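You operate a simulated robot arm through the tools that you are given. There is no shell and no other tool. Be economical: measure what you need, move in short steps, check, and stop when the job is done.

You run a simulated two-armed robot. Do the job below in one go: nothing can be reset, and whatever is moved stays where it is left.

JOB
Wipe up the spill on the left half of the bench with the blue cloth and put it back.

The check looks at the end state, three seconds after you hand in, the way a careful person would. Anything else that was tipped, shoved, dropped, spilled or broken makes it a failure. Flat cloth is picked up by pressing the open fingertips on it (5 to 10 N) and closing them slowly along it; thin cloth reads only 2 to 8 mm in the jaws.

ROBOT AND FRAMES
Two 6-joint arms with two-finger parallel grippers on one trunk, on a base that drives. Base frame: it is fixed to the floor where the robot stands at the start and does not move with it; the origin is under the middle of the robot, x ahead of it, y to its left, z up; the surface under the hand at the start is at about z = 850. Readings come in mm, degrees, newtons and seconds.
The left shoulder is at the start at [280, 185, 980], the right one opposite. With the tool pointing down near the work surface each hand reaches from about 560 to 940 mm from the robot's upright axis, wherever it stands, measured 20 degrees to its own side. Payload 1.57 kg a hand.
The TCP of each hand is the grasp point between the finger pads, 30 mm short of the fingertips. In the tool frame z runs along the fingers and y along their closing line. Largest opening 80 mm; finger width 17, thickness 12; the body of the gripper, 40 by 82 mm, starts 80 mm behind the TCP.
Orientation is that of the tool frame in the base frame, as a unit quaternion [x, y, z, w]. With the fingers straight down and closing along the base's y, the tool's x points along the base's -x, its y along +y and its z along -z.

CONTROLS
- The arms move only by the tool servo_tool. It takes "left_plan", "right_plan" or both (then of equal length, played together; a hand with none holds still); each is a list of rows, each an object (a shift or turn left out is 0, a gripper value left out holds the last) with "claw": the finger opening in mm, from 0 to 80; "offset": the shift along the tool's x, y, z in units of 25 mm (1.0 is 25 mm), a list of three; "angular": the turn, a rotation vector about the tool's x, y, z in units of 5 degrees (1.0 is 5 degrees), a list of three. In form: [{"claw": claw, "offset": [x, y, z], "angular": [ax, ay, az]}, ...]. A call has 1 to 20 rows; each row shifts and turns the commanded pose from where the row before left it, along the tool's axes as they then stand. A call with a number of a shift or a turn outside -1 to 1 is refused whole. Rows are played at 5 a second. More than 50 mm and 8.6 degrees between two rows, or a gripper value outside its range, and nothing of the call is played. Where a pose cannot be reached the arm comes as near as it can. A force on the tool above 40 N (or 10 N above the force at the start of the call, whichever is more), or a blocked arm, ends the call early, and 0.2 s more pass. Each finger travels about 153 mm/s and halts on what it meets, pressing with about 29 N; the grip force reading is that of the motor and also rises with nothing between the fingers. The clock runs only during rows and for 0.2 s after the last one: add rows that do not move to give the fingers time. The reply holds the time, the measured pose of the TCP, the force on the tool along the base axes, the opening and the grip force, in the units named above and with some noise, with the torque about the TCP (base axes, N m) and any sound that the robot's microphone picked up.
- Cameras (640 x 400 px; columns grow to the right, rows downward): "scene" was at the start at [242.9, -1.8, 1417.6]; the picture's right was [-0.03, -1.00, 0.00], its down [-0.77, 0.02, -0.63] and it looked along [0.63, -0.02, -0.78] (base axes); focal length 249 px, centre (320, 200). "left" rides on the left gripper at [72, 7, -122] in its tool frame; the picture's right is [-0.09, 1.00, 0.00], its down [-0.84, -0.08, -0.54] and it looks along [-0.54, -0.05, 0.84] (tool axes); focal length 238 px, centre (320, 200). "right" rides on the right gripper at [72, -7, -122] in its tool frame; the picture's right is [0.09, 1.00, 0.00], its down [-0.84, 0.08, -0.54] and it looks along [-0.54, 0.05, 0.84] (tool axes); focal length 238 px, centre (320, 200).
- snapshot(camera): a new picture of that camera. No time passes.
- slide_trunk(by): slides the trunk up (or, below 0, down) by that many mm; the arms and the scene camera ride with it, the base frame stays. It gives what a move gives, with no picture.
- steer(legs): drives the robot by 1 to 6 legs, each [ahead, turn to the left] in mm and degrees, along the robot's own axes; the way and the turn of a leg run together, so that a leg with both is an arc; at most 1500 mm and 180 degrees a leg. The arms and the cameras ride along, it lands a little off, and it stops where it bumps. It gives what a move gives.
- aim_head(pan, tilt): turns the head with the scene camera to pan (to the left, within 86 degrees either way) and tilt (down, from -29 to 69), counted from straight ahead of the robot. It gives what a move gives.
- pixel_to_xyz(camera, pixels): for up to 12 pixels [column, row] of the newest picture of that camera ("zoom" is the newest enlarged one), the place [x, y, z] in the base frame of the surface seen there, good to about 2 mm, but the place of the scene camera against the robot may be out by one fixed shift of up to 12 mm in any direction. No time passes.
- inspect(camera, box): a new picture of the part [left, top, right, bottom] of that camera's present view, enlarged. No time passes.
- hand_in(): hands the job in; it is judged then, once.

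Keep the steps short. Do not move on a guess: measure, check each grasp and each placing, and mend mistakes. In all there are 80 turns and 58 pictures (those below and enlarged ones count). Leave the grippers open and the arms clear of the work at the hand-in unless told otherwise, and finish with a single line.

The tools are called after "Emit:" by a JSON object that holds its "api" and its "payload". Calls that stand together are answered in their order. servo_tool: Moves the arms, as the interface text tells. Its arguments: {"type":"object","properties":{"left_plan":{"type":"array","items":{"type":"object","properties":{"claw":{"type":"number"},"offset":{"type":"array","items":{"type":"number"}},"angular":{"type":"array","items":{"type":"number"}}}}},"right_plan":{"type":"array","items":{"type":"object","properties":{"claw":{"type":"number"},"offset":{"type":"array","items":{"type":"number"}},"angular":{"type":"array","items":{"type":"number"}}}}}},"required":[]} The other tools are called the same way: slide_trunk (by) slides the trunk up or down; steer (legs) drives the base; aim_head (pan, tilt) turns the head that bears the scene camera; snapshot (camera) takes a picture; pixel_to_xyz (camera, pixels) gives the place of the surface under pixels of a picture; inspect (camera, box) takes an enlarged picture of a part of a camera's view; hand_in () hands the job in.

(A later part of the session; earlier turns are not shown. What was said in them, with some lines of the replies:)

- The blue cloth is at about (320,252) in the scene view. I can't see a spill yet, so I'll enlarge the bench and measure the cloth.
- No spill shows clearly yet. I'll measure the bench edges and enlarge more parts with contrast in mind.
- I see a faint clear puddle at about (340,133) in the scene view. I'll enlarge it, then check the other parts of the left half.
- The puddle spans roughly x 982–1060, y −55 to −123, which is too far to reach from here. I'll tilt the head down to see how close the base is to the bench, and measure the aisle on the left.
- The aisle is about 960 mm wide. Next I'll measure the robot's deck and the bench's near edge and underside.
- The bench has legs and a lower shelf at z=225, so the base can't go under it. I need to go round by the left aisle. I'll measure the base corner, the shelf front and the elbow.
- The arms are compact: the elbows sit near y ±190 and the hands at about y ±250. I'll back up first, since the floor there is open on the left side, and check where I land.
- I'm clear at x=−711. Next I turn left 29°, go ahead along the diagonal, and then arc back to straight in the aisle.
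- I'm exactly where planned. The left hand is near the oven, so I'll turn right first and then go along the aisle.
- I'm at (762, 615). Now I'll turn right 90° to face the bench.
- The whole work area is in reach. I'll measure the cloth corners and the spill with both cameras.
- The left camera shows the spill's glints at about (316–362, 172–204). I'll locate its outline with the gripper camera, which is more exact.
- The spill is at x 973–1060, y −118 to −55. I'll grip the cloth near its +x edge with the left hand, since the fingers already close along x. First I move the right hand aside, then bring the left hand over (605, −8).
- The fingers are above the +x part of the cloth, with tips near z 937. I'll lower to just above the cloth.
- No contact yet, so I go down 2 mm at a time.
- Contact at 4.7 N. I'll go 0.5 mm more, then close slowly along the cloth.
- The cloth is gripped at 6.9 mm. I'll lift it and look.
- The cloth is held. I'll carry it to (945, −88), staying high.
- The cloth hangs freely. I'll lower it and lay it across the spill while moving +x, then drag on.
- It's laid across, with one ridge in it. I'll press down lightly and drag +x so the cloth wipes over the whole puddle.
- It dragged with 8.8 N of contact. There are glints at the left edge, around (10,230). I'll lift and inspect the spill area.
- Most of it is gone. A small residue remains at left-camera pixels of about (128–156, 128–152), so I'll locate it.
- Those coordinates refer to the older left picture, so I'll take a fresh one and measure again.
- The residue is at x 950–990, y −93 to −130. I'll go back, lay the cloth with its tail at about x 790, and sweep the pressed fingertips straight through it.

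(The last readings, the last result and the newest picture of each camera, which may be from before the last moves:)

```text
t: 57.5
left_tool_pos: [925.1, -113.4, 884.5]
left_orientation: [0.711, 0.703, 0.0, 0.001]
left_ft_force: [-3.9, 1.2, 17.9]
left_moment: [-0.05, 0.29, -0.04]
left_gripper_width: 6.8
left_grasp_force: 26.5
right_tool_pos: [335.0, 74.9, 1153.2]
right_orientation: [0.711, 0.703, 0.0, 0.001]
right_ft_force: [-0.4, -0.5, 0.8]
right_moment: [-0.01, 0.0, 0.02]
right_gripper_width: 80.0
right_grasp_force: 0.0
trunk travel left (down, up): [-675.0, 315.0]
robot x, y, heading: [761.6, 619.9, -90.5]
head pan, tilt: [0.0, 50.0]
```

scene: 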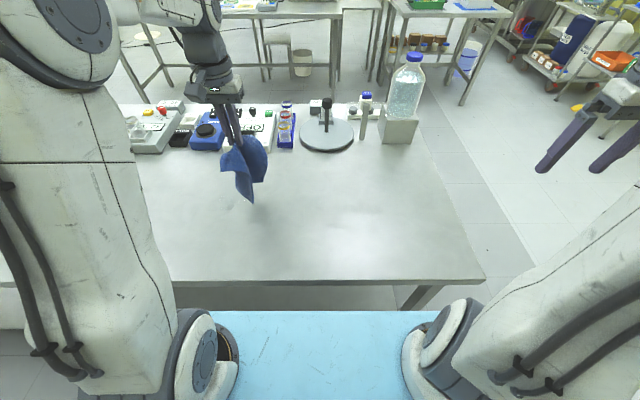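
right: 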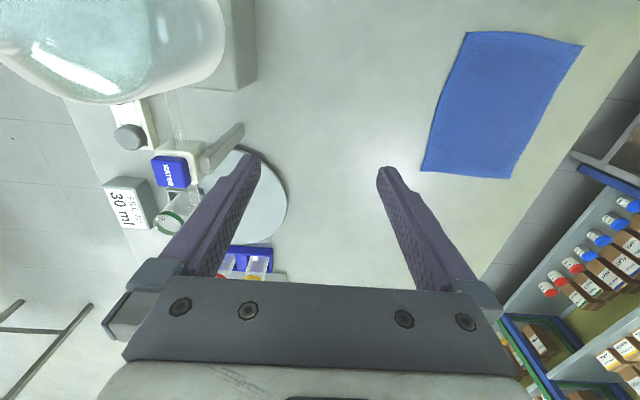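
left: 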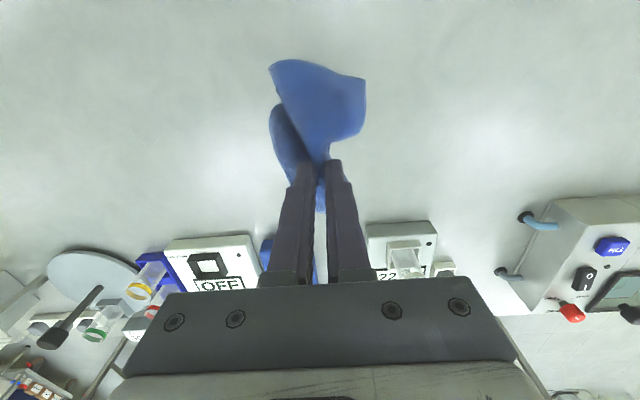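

The force is 17.9 N, so I'll ease up 1.3 mm. Then I'll sweep +x with a small zigzag in y across the residue and the whole puddle area.

Emit:
{"api": "servo_tool", "payload": {"left_plan": [{"offset": [0, 0, -0.05]}, {"offset": [0.5, 0.3, 0]}, {"offset": [0.5, 0.3, 0]}, {"offset": [-0.6, 0.3, 0]}, {"offset": [-0.8, 0.3, 0]}, {"offset": [-0.4, 0.3, 0]}, {"offset": [0.8, 0.3, 0]}, {"offset": [0.8, 0.3, 0]}, {"offset": [0, 0.3, 0]}, {"offset": [-0.8, 0.3, 0]}, {"offset": [-0.6, 0.3, 0]}, {"offset": [0.6, 0.3, 0]}, {"offset": [0.8, 0.3, 0]}, {"offset": [0.4, 0.3, 0]}, {"offset": [-0.6, 0.4, 0]}, {"offset": [-0.4, 0.5, 0]}, {"offset": [0, 0.8, 0]}, {"offset": [0, 0.8, 0]}, {"offset": [0, 0.8, 0]}, {"offset": [0, 0.8, 0]}]}}

Emit:
{"api": "servo_tool", "payload": {"left_plan": [{"offset": [0, 1, 0]}, {"offset": [0, 1, 0]}, {"offset": [0, 0, -1]}, {"offset": [0, 0, -1]}, {"offset": [0, 0, -1]}, {"offset": [0, 0, -1]}, {"offset": [0, 0, -1]}, {"offset": [0, 0, -1]}, {"offset": [0, 0, -1]}, {"offset": [0, 0, -1]}, {}]}}

Emit:
{"api": "snapshot", "payload": {"camera": "left"}}

Emit:
{"api": "inspect", "payload": {"camera": "left", "box": [40, 60, 296, 220]}}

```text
t: 61.7
left_tool_pos: [1124.8, -110.0, 886.7]
left_orientation: [0.711, 0.703, 0.0, -0.001]
left_ft_force: [-2.0, -0.2, 5.8]
left_moment: [-0.02, 0.12, 0.01]
left_gripper_width: 6.6
left_grasp_force: 26.7
right_tool_pos: [334.8, 74.4, 1152.9]
right_orientation: [0.711, 0.703, 0.0, 0.0]
right_ft_force: [0.2, 0.1, 0.1]
right_moment: [-0.04, 0.0, -0.03]
right_gripper_width: 80.1
right_grasp_force: 0.1
trunk travel left (down, up): [-675.0, 315.0]
robot x, y, heading: [758.9, 619.0, -91.0]
head pan, tilt: [0.0, 50.0]
```

```text
t: 64.1
left_tool_pos: [1171.4, -109.6, 1087.0]
left_orientation: [0.71, 0.704, 0.001, 0.0]
left_ft_force: [-0.1, -0.7, -0.5]
left_moment: [0.0, 0.0, -0.03]
left_gripper_width: 6.4
left_grasp_force: 26.2
right_tool_pos: [335.4, 74.9, 1152.7]
right_orientation: [0.71, 0.704, 0.0, 0.0]
right_ft_force: [-0.3, 0.0, -0.4]
right_moment: [0.02, 0.0, 0.01]
right_gripper_width: 79.9
right_grasp_force: 0.1
trunk travel left (down, up): [-675.0, 315.0]
robot x, y, heading: [758.6, 617.2, -90.6]
head pan, tilt: [0.0, 50.0]
```

```text
26 pictures are left
```

left: 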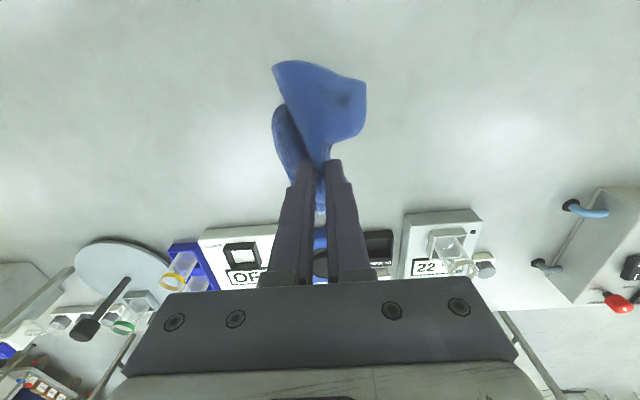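

```text
2.50 times, centred on (168, 140) of left
```

zoom: 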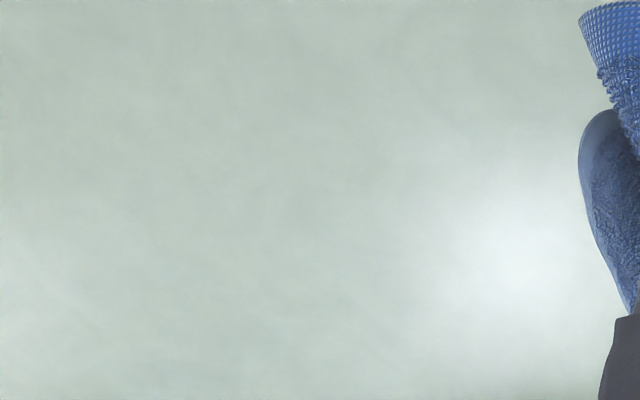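

It looks clean. I'll check closely at higher zoom, with both the left and scene cameras.

Emit:
{"api": "inspect", "payload": {"camera": "left", "box": [150, 100, 270, 175]}}

Emit:
{"api": "inspect", "payload": {"camera": "scene", "box": [200, 175, 280, 225]}}

Emit:
{"api": "pixel_to_xyz", "payload": {"camera": "left", "pixels": [[150, 140], [200, 130], [260, 150]]}}

```text
5.33 times, centred on (210, 138) of left
```

zoom: 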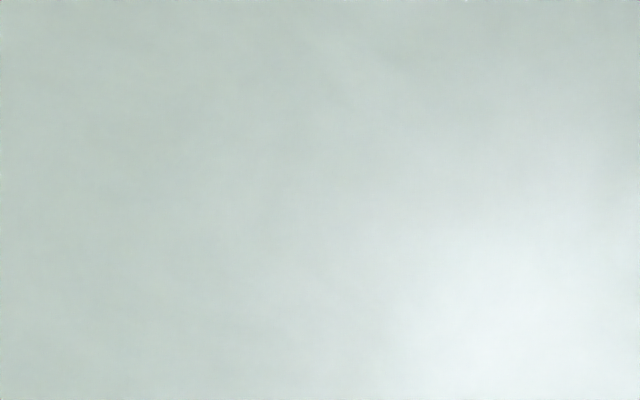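

```text
8.00 times, centred on (240, 200) of scene
```

zoom: 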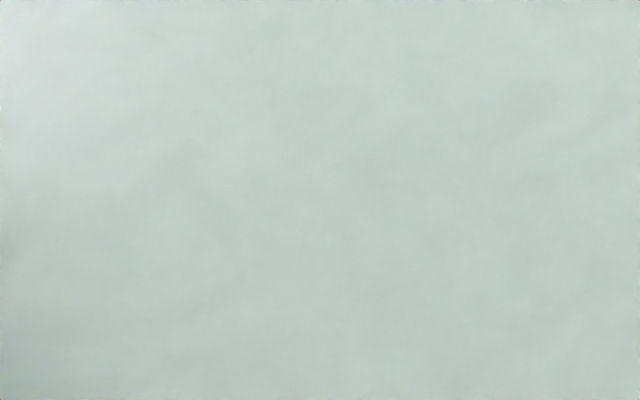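

```text
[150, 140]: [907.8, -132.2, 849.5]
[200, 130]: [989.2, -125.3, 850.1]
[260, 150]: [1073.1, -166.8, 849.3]
```

There's a tiny glint at the top, near left-camera pixel (237,100). I'll check it.

Emit:
{"api": "inspect", "payload": {"camera": "left", "box": [190, 65, 270, 115]}}

Emit:
{"api": "pixel_to_xyz", "payload": {"camera": "left", "pixels": [[237, 100], [190, 65]]}}

```text
8.00 times, centred on (230, 90) of left
```

zoom: 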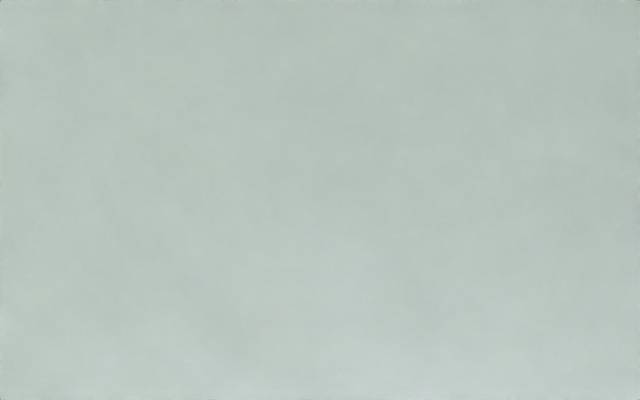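

```text
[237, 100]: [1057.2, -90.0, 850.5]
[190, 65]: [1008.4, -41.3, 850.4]
```

It's clean, but the speck at (1057, −90) sits on the old puddle edge. I'll do one more full pass to be safe.

Emit:
{"api": "servo_tool", "payload": {"left_plan": [{"offset": [0.057, -0.988, 0]}, {"offset": [0.057, -0.988, 0]}, {"offset": [0.057, -0.988, 0]}, {"offset": [0.057, -0.988, 0]}, {"offset": [0.057, -0.988, 0]}, {"offset": [0.057, -0.988, 0]}, {"offset": [0.057, -0.988, 0]}, {"offset": [0.057, -0.988, 0]}, {"offset": [0.057, -0.988, 0]}, {"offset": [0.057, -0.988, 0]}, {"offset": [0.057, -0.988, 0]}, {"offset": [0.057, -0.988, 0]}, {"offset": [0.057, -0.988, 0]}, {}, {}]}}

Emit:
{"api": "servo_tool", "payload": {"left_plan": [{"offset": [0, 0, 1]}, {"offset": [0, 0, 1]}, {"offset": [0, 0.7, 0.8]}, {"offset": [0, 0.7, 0.8]}, {"offset": [0, 0.7, 0.8]}, {"offset": [0, 0.7, 0.8]}, {"offset": [0, 0.7, 0.8]}, {"offset": [0, 0.7, 0.8]}, {"offset": [0, 0.7, 0.7]}, {"offset": [0, 0.3, 0.4]}, {"offset": [0, 0.2, 0.06]}, {}]}}

Emit:
{"api": "servo_tool", "payload": {"left_plan": [{"offset": [0.8, 0.2, 0]}, {"offset": [0.7, 0.2, 0]}, {"offset": [-0.9, 0.2, 0]}, {"offset": [-0.9, 0.2, 0]}, {"offset": [-0.9, 0.2, 0]}, {"offset": [0, 0.5, 0]}, {"offset": [0.9, 0.1, 0]}, {"offset": [0.9, 0.1, 0]}, {"offset": [0.9, 0.1, 0]}, {"offset": [0, 0.6, 0]}, {"offset": [-0.9, 0.1, 0]}, {"offset": [-0.9, 0.1, 0]}, {"offset": [-0.9, 0.1, 0]}, {"offset": [0, 0.6, 0]}, {"offset": [0.9, 0.1, 0]}, {"offset": [0.9, 0.1, 0]}, {"offset": [0.4, 0.1, 0]}, {"offset": [-0.5, 0.7, 0]}, {"offset": [-0.6, 0.8, 0]}, {}]}}

```text
t: 67.3
left_tool_pos: [855.0, -89.9, 1084.8]
left_orientation: [0.71, 0.704, 0.0, 0.0]
left_ft_force: [-0.3, -0.1, -0.2]
left_moment: [-0.02, 0.03, -0.02]
left_gripper_width: 6.0
left_grasp_force: 26.2
right_tool_pos: [335.5, 74.0, 1153.1]
right_orientation: [0.711, 0.703, 0.0, 0.001]
right_ft_force: [0.5, -0.2, -0.2]
right_moment: [0.0, -0.02, 0.01]
right_gripper_width: 80.1
right_grasp_force: 0.1
trunk travel left (down, up): [-675.0, 315.0]
robot x, y, heading: [760.3, 619.2, -90.6]
head pan, tilt: [0.0, 50.0]
```

```text
t: 69.9
left_tool_pos: [990.6, -91.5, 886.8]
left_orientation: [0.711, 0.703, -0.001, 0.0]
left_ft_force: [-1.9, 0.1, 5.3]
left_moment: [0.01, 0.11, -0.02]
left_gripper_width: 6.6
left_grasp_force: 26.6
right_tool_pos: [335.2, 74.5, 1153.8]
right_orientation: [0.711, 0.703, 0.0, -0.001]
right_ft_force: [0.6, -0.6, -0.9]
right_moment: [0.03, -0.01, 0.01]
right_gripper_width: 80.1
right_grasp_force: 0.1
trunk travel left (down, up): [-675.0, 315.0]
robot x, y, heading: [760.4, 615.1, -90.5]
head pan, tilt: [0.0, 50.0]
```

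```text
t: 74.1
left_tool_pos: [1117.4, -94.7, 887.1]
left_orientation: [0.711, 0.703, 0.0, 0.0]
left_ft_force: [-0.6, 1.8, 10.5]
left_moment: [-0.02, 0.16, 0.01]
left_gripper_width: 6.9
left_grasp_force: 26.6
right_tool_pos: [335.2, 74.8, 1152.9]
right_orientation: [0.711, 0.703, -0.001, 0.0]
right_ft_force: [-0.3, -0.6, -0.3]
right_moment: [-0.03, -0.01, -0.01]
right_gripper_width: 80.2
right_grasp_force: 0.1
trunk travel left (down, up): [-675.0, 315.0]
robot x, y, heading: [759.9, 614.7, -90.6]
head pan, tilt: [0.0, 50.0]
```

The wipe is done at 5–10 N. I'll drag a bit more, lift and check.

Emit:
{"api": "servo_tool", "payload": {"left_plan": [{"offset": [0, 1, 0]}, {"offset": [0, 1, 0]}, {"offset": [0, 1, 0]}, {"offset": [0, 1, 0]}, {"offset": [0, 0, -1]}, {"offset": [0, 0, -1]}, {"offset": [0, 0, -1]}, {"offset": [0, 0, -1]}, {"offset": [0, 0, -1]}, {"offset": [0, 0, -1]}, {"offset": [0, 0, -1]}, {"offset": [0, 0, -1]}, {}]}}

Emit:
{"api": "inspect", "payload": {"camera": "left", "box": [100, 60, 260, 160]}}

Emit:
{"api": "inspect", "payload": {"camera": "scene", "box": [170, 165, 282, 235]}}

```text
t: 76.9
left_tool_pos: [1214.4, -94.0, 1086.8]
left_orientation: [0.711, 0.703, 0.001, 0.0]
left_ft_force: [0.3, -0.4, -0.4]
left_moment: [0.0, -0.01, -0.02]
left_gripper_width: 6.0
left_grasp_force: 25.8
right_tool_pos: [335.5, 74.2, 1152.3]
right_orientation: [0.711, 0.703, 0.0, 0.001]
right_ft_force: [-0.5, -0.6, 0.4]
right_moment: [0.02, 0.01, 0.0]
right_gripper_width: 79.9
right_grasp_force: 0.1
trunk travel left (down, up): [-675.0, 315.0]
robot x, y, heading: [761.8, 615.3, -90.7]
head pan, tilt: [0.0, 50.0]
```

```text
4.00 times, centred on (180, 110) of left
```

zoom: 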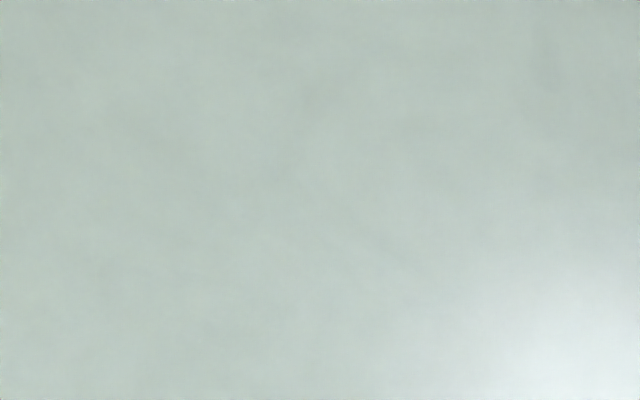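

```text
5.71 times, centred on (226, 200) of scene
```

zoom: 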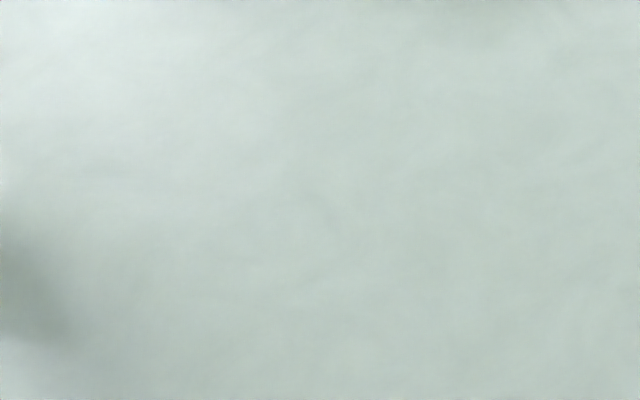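

The bench is clean. To lay the cloth back with its tail at the −x end, I need more reach that way. I'll bring the hand to about x=800 and then turn the base 20° right.

Emit:
{"api": "servo_tool", "payload": {"left_plan": [{"offset": [0.069, -0.974, 0]}, {"offset": [0.069, -0.974, 0]}, {"offset": [0.069, -0.974, 0]}, {"offset": [0.069, -0.974, 0]}, {"offset": [0.069, -0.974, 0]}, {"offset": [0.069, -0.974, 0]}, {"offset": [0.069, -0.974, 0]}, {"offset": [0.069, -0.974, 0]}, {"offset": [0.069, -0.974, 0]}, {"offset": [0.069, -0.974, 0]}, {"offset": [0.069, -0.974, 0]}, {"offset": [0.069, -0.974, 0]}, {"offset": [0.069, -0.974, 0]}, {"offset": [0.069, -0.974, 0]}, {"offset": [0.069, -0.974, 0]}, {"offset": [0.069, -0.974, 0]}, {"offset": [0.069, -0.974, 0]}, {}]}}

Emit:
{"api": "steer", "payload": {"legs": [[0, -20]]}}

Emit:
{"api": "servo_tool", "payload": {"left_plan": [{"angular": [0, 0, -1]}, {"angular": [0, 0, -1]}, {"angular": [0, 0, -1]}, {"angular": [0, 0, -1]}, {}, {}]}}

Emit:
{"api": "snapshot", "payload": {"camera": "scene"}}

```text
t: 80.7
left_tool_pos: [804.1, -65.4, 1086.7]
left_orientation: [0.711, 0.704, 0.0, 0.001]
left_ft_force: [-0.3, -0.4, -0.4]
left_moment: [0.01, -0.02, -0.01]
left_gripper_width: 6.5
left_grasp_force: 25.5
right_tool_pos: [336.2, 74.1, 1152.2]
right_orientation: [0.711, 0.704, 0.0, 0.001]
right_ft_force: [-0.2, 0.6, 0.2]
right_moment: [-0.03, -0.01, -0.01]
right_gripper_width: 79.8
right_grasp_force: 0.0
trunk travel left (down, up): [-675.0, 315.0]
robot x, y, heading: [764.0, 617.0, -90.8]
head pan, tilt: [0.0, 50.0]
```

```text
t: 82.1
left_tool_pos: [570.5, -38.3, 1087.2]
left_orientation: [0.82, 0.572, 0.0, 0.001]
left_ft_force: [-0.6, -0.4, -0.2]
left_moment: [0.03, 0.02, 0.01]
left_gripper_width: 5.5
left_grasp_force: 25.4
right_tool_pos: [177.4, 247.8, 1153.1]
right_orientation: [0.82, 0.572, 0.0, 0.0]
right_ft_force: [-0.2, -0.1, 0.1]
right_moment: [-0.01, 0.02, -0.03]
right_gripper_width: 80.0
right_grasp_force: 0.1
trunk travel left (down, up): [-675.0, 315.0]
robot x, y, heading: [757.6, 618.3, -110.4]
head pan, tilt: [0.0, 50.0]
```

```text
t: 83.5
left_tool_pos: [571.2, -39.2, 1088.6]
left_orientation: [0.708, 0.706, 0.0, -0.001]
left_ft_force: [-0.9, -0.3, -0.9]
left_moment: [-0.01, 0.01, -0.04]
left_gripper_width: 4.9
left_grasp_force: 25.4
right_tool_pos: [178.4, 248.6, 1152.4]
right_orientation: [0.82, 0.572, 0.0, 0.0]
right_ft_force: [0.2, 0.8, -0.1]
right_moment: [0.0, 0.0, 0.02]
right_gripper_width: 80.1
right_grasp_force: 0.0
trunk travel left (down, up): [-675.0, 315.0]
robot x, y, heading: [755.7, 621.4, -110.4]
head pan, tilt: [0.0, 50.0]
```

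```text
19 pictures are left
```

scene: 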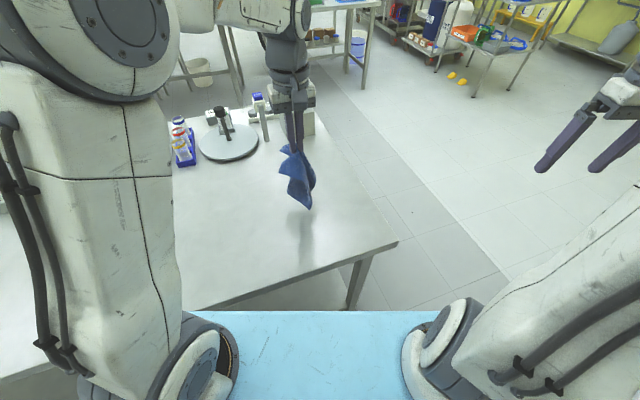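

The tool is aligned again. I'll move to (435, −8), then lower and lay with the tail at the −x end.

Emit:
{"api": "servo_tool", "payload": {"left_plan": [{"offset": [0.207, -0.907, 0]}, {"offset": [0.207, -0.907, 0]}, {"offset": [0.207, -0.907, 0]}, {"offset": [0.207, -0.907, 0]}, {"offset": [0.207, -0.907, 0]}, {"offset": [0.207, -0.907, 0]}, {}, {}, {}]}}

Emit:
{"api": "servo_tool", "payload": {"left_plan": [{"offset": [0, 0, 1]}, {"offset": [0, 0, 1]}, {"offset": [0, 0.8, 0.74]}, {"offset": [0, 0.8, 0.74]}, {"offset": [0, 0.8, 0.74]}, {"offset": [0, 0.8, 0.74]}, {"offset": [0, 0.8, 0.74]}, {"offset": [0, 0.8, 0.74]}, {"offset": [0, 0.8, 0.74]}, {"offset": [0, 0.8, 0.6]}, {}, {}]}}

Emit:
{"api": "snapshot", "payload": {"camera": "left"}}

```text
t: 85.5
left_tool_pos: [434.9, -6.8, 1086.4]
left_orientation: [0.708, 0.706, -0.001, -0.001]
left_ft_force: [-0.6, 0.2, 0.0]
left_moment: [-0.01, 0.0, -0.01]
left_gripper_width: 5.1
left_grasp_force: 25.7
right_tool_pos: [177.5, 250.1, 1152.3]
right_orientation: [0.82, 0.573, 0.001, 0.0]
right_ft_force: [0.0, -0.4, 0.8]
right_moment: [-0.01, -0.03, 0.02]
right_gripper_width: 80.1
right_grasp_force: 0.0
trunk travel left (down, up): [-675.0, 315.0]
robot x, y, heading: [763.0, 614.6, -110.5]
head pan, tilt: [0.0, 50.0]
```

```text
t: 88.1
left_tool_pos: [595.9, -8.2, 892.8]
left_orientation: [0.708, 0.706, 0.0, 0.0]
left_ft_force: [-0.2, -0.5, -0.5]
left_moment: [-0.03, 0.0, -0.02]
left_gripper_width: 5.1
left_grasp_force: 25.0
right_tool_pos: [177.5, 248.3, 1153.5]
right_orientation: [0.82, 0.572, 0.001, 0.0]
right_ft_force: [-0.8, 0.3, 0.6]
right_moment: [0.01, 0.0, 0.0]
right_gripper_width: 79.8
right_grasp_force: 0.1
trunk travel left (down, up): [-675.0, 315.0]
robot x, y, heading: [758.2, 617.2, -110.5]
head pan, tilt: [0.0, 50.0]
```

```text
18 pictures are left
```

left: 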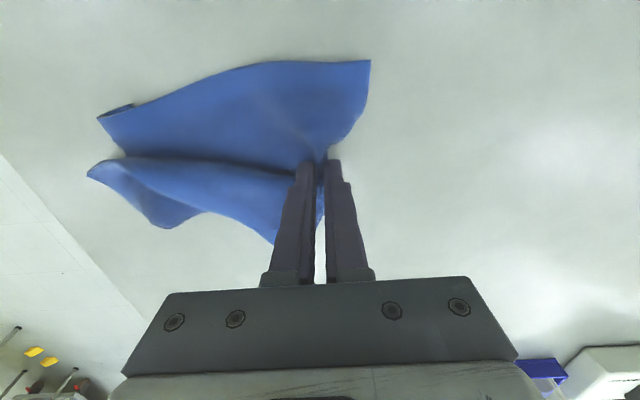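

It's laid, with a ridge in the middle. I'll lower to light contact, open slowly so the pinch spreads, lift and look.

Emit:
{"api": "servo_tool", "payload": {"left_plan": [{"offset": [0, 0, 0.2]}, {"offset": [0, 0, 0.08]}, {"claw": 10}, {"claw": 16}, {"claw": 22}, {"claw": 28}, {"claw": 34}, {"claw": 40}, {}, {"offset": [0, 0, -0.3]}, {"offset": [0, 0, -1]}, {"offset": [0, 0, -1]}, {"offset": [0, 0, -1]}, {"offset": [0, 0, -1]}, {"offset": [0, 0, -1]}, {}]}}

Emit:
{"api": "snapshot", "payload": {"camera": "left"}}

```text
t: 91.5
left_tool_pos: [596.3, -8.6, 1017.1]
left_orientation: [0.708, 0.706, 0.0, 0.0]
left_ft_force: [0.0, 0.5, 0.5]
left_moment: [0.01, 0.01, -0.04]
left_gripper_width: 40.2
left_grasp_force: 0.0
right_tool_pos: [178.3, 249.4, 1153.1]
right_orientation: [0.82, 0.572, 0.0, 0.0]
right_ft_force: [-1.0, 0.2, -0.5]
right_moment: [0.03, -0.01, 0.03]
right_gripper_width: 79.9
right_grasp_force: 0.0
trunk travel left (down, up): [-675.0, 315.0]
robot x, y, heading: [761.8, 619.6, -110.3]
head pan, tilt: [0.0, 50.0]
```

```text
17 pictures are left
```

left: 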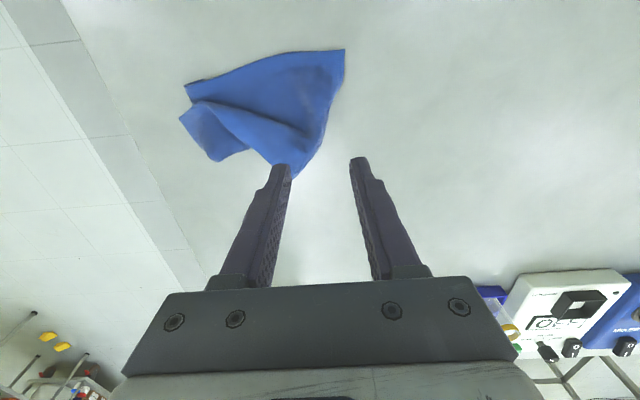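

It's released but partly folded. I'll measure the outline.

Emit:
{"api": "pixel_to_xyz", "payload": {"camera": "left", "pixels": [[186, 84], [343, 51], [325, 130], [296, 178], [268, 160], [246, 148], [210, 160], [181, 118], [192, 102], [240, 115], [300, 140], [310, 80]]}}

Emit:
{"api": "inspect", "payload": {"camera": "left", "box": [150, 30, 390, 180]}}

```text
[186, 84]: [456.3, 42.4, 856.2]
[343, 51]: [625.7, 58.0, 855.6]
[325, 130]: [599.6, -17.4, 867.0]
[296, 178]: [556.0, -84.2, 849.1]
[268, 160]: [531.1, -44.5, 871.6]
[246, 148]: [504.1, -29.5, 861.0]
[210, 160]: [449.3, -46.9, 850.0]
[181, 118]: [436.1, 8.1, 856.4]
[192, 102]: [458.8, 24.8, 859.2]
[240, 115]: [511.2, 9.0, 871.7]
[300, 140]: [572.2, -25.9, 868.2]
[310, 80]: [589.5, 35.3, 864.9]
```

```text
2.67 times, centred on (270, 105) of left
```

zoom: 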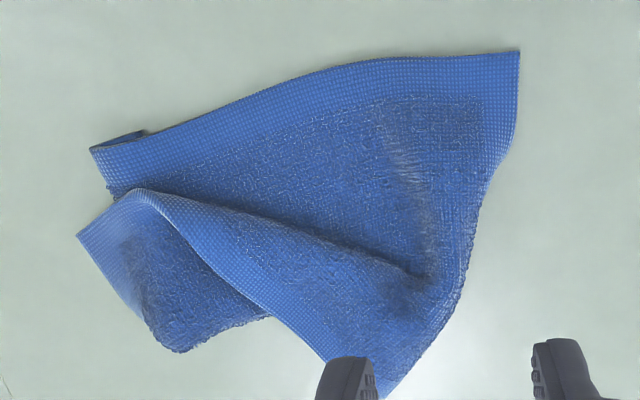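

The cloth is over its place, but the (+x,−y) corner is at (556, −84) instead of about (638, −85). I'll pinch that corner and pull it out flat.

Emit:
{"api": "servo_tool", "payload": {"left_plan": [{"claw": 50, "offset": [-0.8, -0.55, 0]}, {"offset": [-0.8, -0.55, 0]}, {"offset": [-0.7, -0.54, 0]}, {"offset": [0, 0, 1]}, {"offset": [0, 0, 1]}, {"offset": [0, 0, 1]}, {"offset": [0, 0, 1]}, {"offset": [0, 0, 0.8]}, {"offset": [0, 0, 0.3]}, {}]}}

Emit:
{"api": "snapshot", "payload": {"camera": "left"}}

```text
t: 93.7
left_tool_pos: [553.8, -65.9, 891.5]
left_orientation: [0.709, 0.706, 0.001, 0.0]
left_ft_force: [0.0, 0.0, 0.0]
left_moment: [-0.02, -0.01, -0.01]
left_gripper_width: 50.2
left_grasp_force: 0.1
right_tool_pos: [177.6, 248.5, 1152.5]
right_orientation: [0.82, 0.572, 0.0, 0.0]
right_ft_force: [0.8, 1.0, 0.3]
right_moment: [0.01, -0.05, -0.02]
right_gripper_width: 79.9
right_grasp_force: 0.0
trunk travel left (down, up): [-675.0, 315.0]
robot x, y, heading: [758.2, 615.2, -110.3]
head pan, tilt: [0.0, 50.0]
```

```text
15 pictures are left
```

left: 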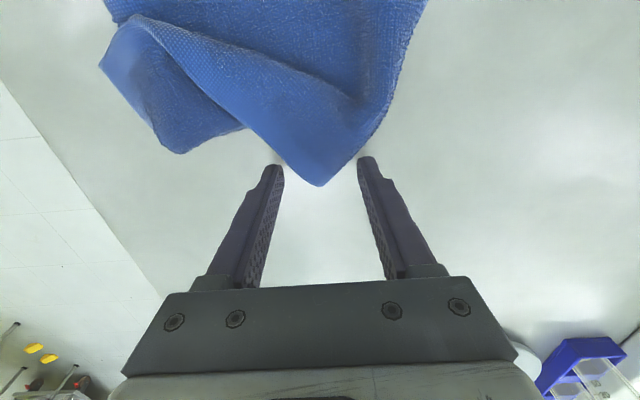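

The corner sits between the fingers. I'll lower to light contact, close slowly, and read the width.

Emit:
{"api": "servo_tool", "payload": {"left_plan": [{"offset": [0, 0, 0.24]}, {"offset": [0, 0, 0.08]}, {"claw": 42}, {"claw": 34}, {"claw": 26}, {"claw": 20}, {"claw": 14}, {"claw": 8}, {"claw": 2}, {"claw": 0}, {}]}}

Emit:
{"api": "snapshot", "payload": {"camera": "left"}}

```text
t: 96.1
left_tool_pos: [554.5, -65.8, 882.0]
left_orientation: [0.708, 0.706, 0.001, 0.0]
left_ft_force: [-0.1, 0.1, 0.6]
left_moment: [-0.01, -0.03, -0.01]
left_gripper_width: 3.5
left_grasp_force: 24.5
right_tool_pos: [178.0, 249.4, 1153.4]
right_orientation: [0.82, 0.572, 0.0, -0.001]
right_ft_force: [0.3, 0.5, 0.1]
right_moment: [-0.02, -0.03, 0.02]
right_gripper_width: 80.1
right_grasp_force: 0.0
trunk travel left (down, up): [-675.0, 315.0]
robot x, y, heading: [762.6, 615.8, -110.1]
head pan, tilt: [0.0, 50.0]
```

```text
14 pictures are left
```

left: 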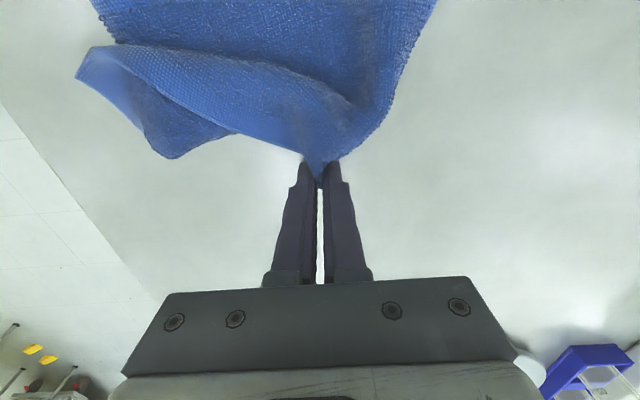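

Gripped at 3.5 mm. I'll lift a little, pull toward (+x,−y) and check.

Emit:
{"api": "servo_tool", "payload": {"left_plan": [{"offset": [0, 0, -0.5]}, {"offset": [-0.1, 0.4, 0]}, {"offset": [-0.1, 0.4, 0]}, {"offset": [-0.1, 0.4, 0]}, {"offset": [-0.1, 0.4, 0]}, {"offset": [-0.1, 0.4, 0]}, {"offset": [-0.1, 0.4, 0]}, {"offset": [-0.1, 0.2, 0]}, {}]}}

Emit:
{"api": "snapshot", "payload": {"camera": "left"}}

```text
t: 98.1
left_tool_pos: [618.0, -83.6, 895.3]
left_orientation: [0.709, 0.705, 0.0, -0.001]
left_ft_force: [0.2, -0.1, -0.5]
left_moment: [-0.03, 0.03, -0.03]
left_gripper_width: 3.4
left_grasp_force: 25.1
right_tool_pos: [177.8, 248.8, 1152.6]
right_orientation: [0.82, 0.573, 0.0, 0.0]
right_ft_force: [-0.1, 0.9, 0.1]
right_moment: [-0.03, -0.03, 0.02]
right_gripper_width: 80.0
right_grasp_force: 0.0
trunk travel left (down, up): [-675.0, 315.0]
robot x, y, heading: [759.6, 615.9, -110.3]
head pan, tilt: [0.0, 50.0]
```

```text
13 pictures are left
```

left: 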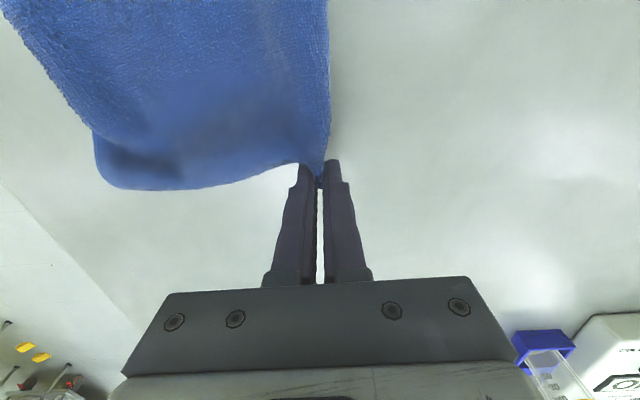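

The ridge opened up well. I'll lower it, release, lift and look.

Emit:
{"api": "servo_tool", "payload": {"left_plan": [{"offset": [0, 0, 0.44]}, {"claw": 8}, {"claw": 14}, {"claw": 22}, {"claw": 30}, {}, {"offset": [0, 0, -0.4]}, {"offset": [0, 0, -1]}, {"offset": [0, 0, -1]}, {"offset": [0, 0, -1]}, {"offset": [0, 0, -1]}, {"offset": [0.4, -1, -1]}, {"offset": [0.4, -1, 0]}, {"offset": [0.4, -0.6, 0]}, {"offset": [0.4, 0, 0]}, {}]}}

Emit:
{"api": "snapshot", "payload": {"camera": "left"}}

```text
t: 101.5
left_tool_pos: [553.2, -41.6, 1018.8]
left_orientation: [0.708, 0.706, 0.0, 0.0]
left_ft_force: [0.2, -0.2, 0.7]
left_moment: [0.01, 0.0, 0.02]
left_gripper_width: 30.3
left_grasp_force: 0.1
right_tool_pos: [178.4, 249.4, 1153.1]
right_orientation: [0.82, 0.573, -0.001, 0.0]
right_ft_force: [-0.3, 0.0, -0.2]
right_moment: [0.02, -0.01, -0.02]
right_gripper_width: 80.0
right_grasp_force: 0.1
trunk travel left (down, up): [-675.0, 315.0]
robot x, y, heading: [758.5, 617.2, -110.5]
head pan, tilt: [0.0, 50.0]
```

```text
12 pictures are left
```

left: 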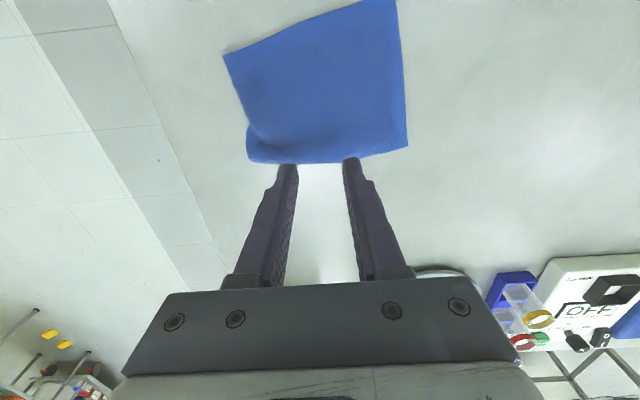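

Nearly flat now. I'll measure the corners against the original ones.

Emit:
{"api": "pixel_to_xyz", "payload": {"camera": "left", "pixels": [[224, 56], [395, 2], [407, 145], [358, 156], [252, 158], [248, 130], [315, 90]]}}

Emit:
{"api": "inspect", "payload": {"camera": "left", "box": [200, 0, 440, 170]}}

```text
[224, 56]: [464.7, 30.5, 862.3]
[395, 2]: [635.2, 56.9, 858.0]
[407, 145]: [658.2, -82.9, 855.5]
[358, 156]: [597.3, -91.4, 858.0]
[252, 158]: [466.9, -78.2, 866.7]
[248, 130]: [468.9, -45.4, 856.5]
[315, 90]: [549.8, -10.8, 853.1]
```

```text
2.35 times, centred on (320, 85) of left
```

zoom: 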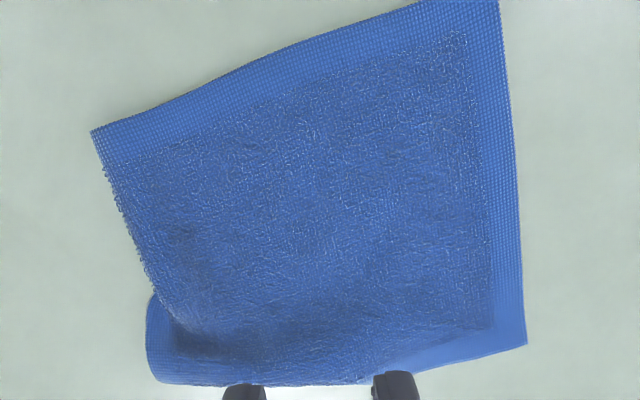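

The cloth covers its old place: its centre is about (555, −10) against (540, −10) before, and it lies nearly flat. I'll open the gripper fully, raise the left arm clear, and take a final look.

Emit:
{"api": "servo_tool", "payload": {"left_plan": [{"claw": 80, "offset": [0, 0, -1]}, {"offset": [0, 0, -1]}, {"offset": [0, 0, -1]}, {"offset": [0, 0.5, -1]}, {"offset": [0.5, 1, 0]}, {"offset": [0.5, 1, 0]}, {"offset": [0.5, 1, 0]}, {"offset": [0.5, 1, 0]}, {"offset": [0.5, 1, 0]}, {"offset": [0.5, 1, 0]}, {"offset": [0, 1, 0]}, {"offset": [0, 1, 0]}, {}, {}]}}

Emit:
{"api": "aim_head", "payload": {"pan": 20, "tilt": 50}}

Emit:
{"api": "snapshot", "payload": {"camera": "scene"}}

Emit:
{"api": "inspect", "payload": {"camera": "left", "box": [280, 0, 640, 225]}}

```text
t: 104.5
left_tool_pos: [767.2, 30.8, 1119.1]
left_orientation: [0.708, 0.706, 0.0, 0.0]
left_ft_force: [-0.1, -0.3, 1.0]
left_moment: [0.0, 0.0, 0.01]
left_gripper_width: 80.0
left_grasp_force: 0.1
right_tool_pos: [177.8, 249.2, 1151.8]
right_orientation: [0.82, 0.572, 0.0, -0.001]
right_ft_force: [-0.1, 1.0, 0.1]
right_moment: [0.01, 0.0, -0.01]
right_gripper_width: 79.9
right_grasp_force: 0.1
trunk travel left (down, up): [-675.0, 315.0]
robot x, y, heading: [756.4, 615.3, -110.2]
head pan, tilt: [0.0, 50.0]
```

```text
t: 105.4
left_tool_pos: [767.0, 30.7, 1119.6]
left_orientation: [0.709, 0.705, 0.0, 0.0]
left_ft_force: [-0.5, 0.4, -0.8]
left_moment: [-0.01, -0.01, 0.02]
left_gripper_width: 80.0
left_grasp_force: 0.0
right_tool_pos: [179.2, 249.1, 1153.1]
right_orientation: [0.82, 0.572, 0.0, 0.0]
right_ft_force: [-0.2, -0.7, 0.7]
right_moment: [0.01, -0.02, -0.02]
right_gripper_width: 80.0
right_grasp_force: 0.0
trunk travel left (down, up): [-675.0, 315.0]
robot x, y, heading: [759.2, 620.0, -110.1]
head pan, tilt: [20.0, 50.0]
```

```text
10 pictures are left
```

scene: 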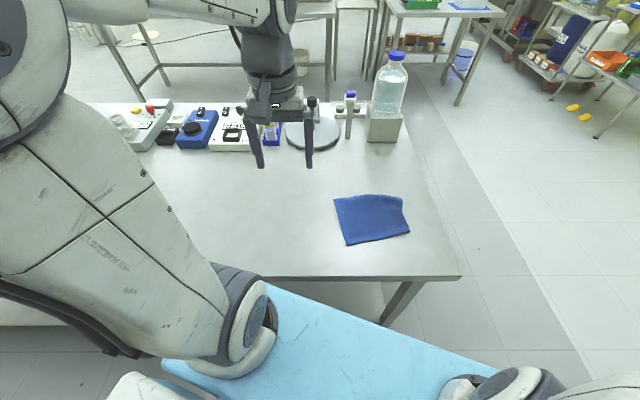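

```text
1.78 times, centred on (460, 112) of left
```

zoom: 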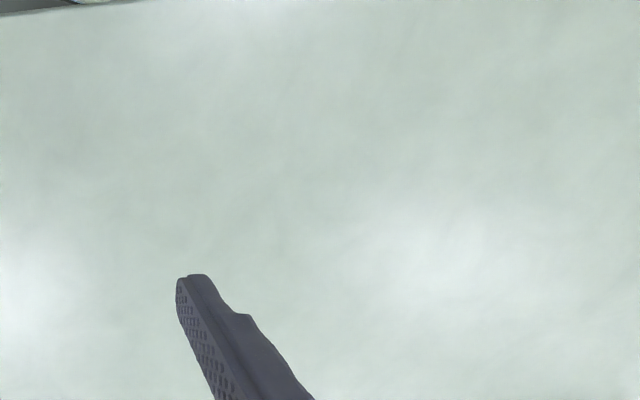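

The bench is clean, the cloth is back and nearly flat, the grippers are open and raised, and nothing else has been moved. I'm handing in.

Emit:
{"api": "hand_in", "payload": {}}

```text
The job is handed in.
```

I wiped up the spill and laid the blue cloth back in its place, about 15 mm off in x and nearly flat, with one edge folded under by about 20 mm.
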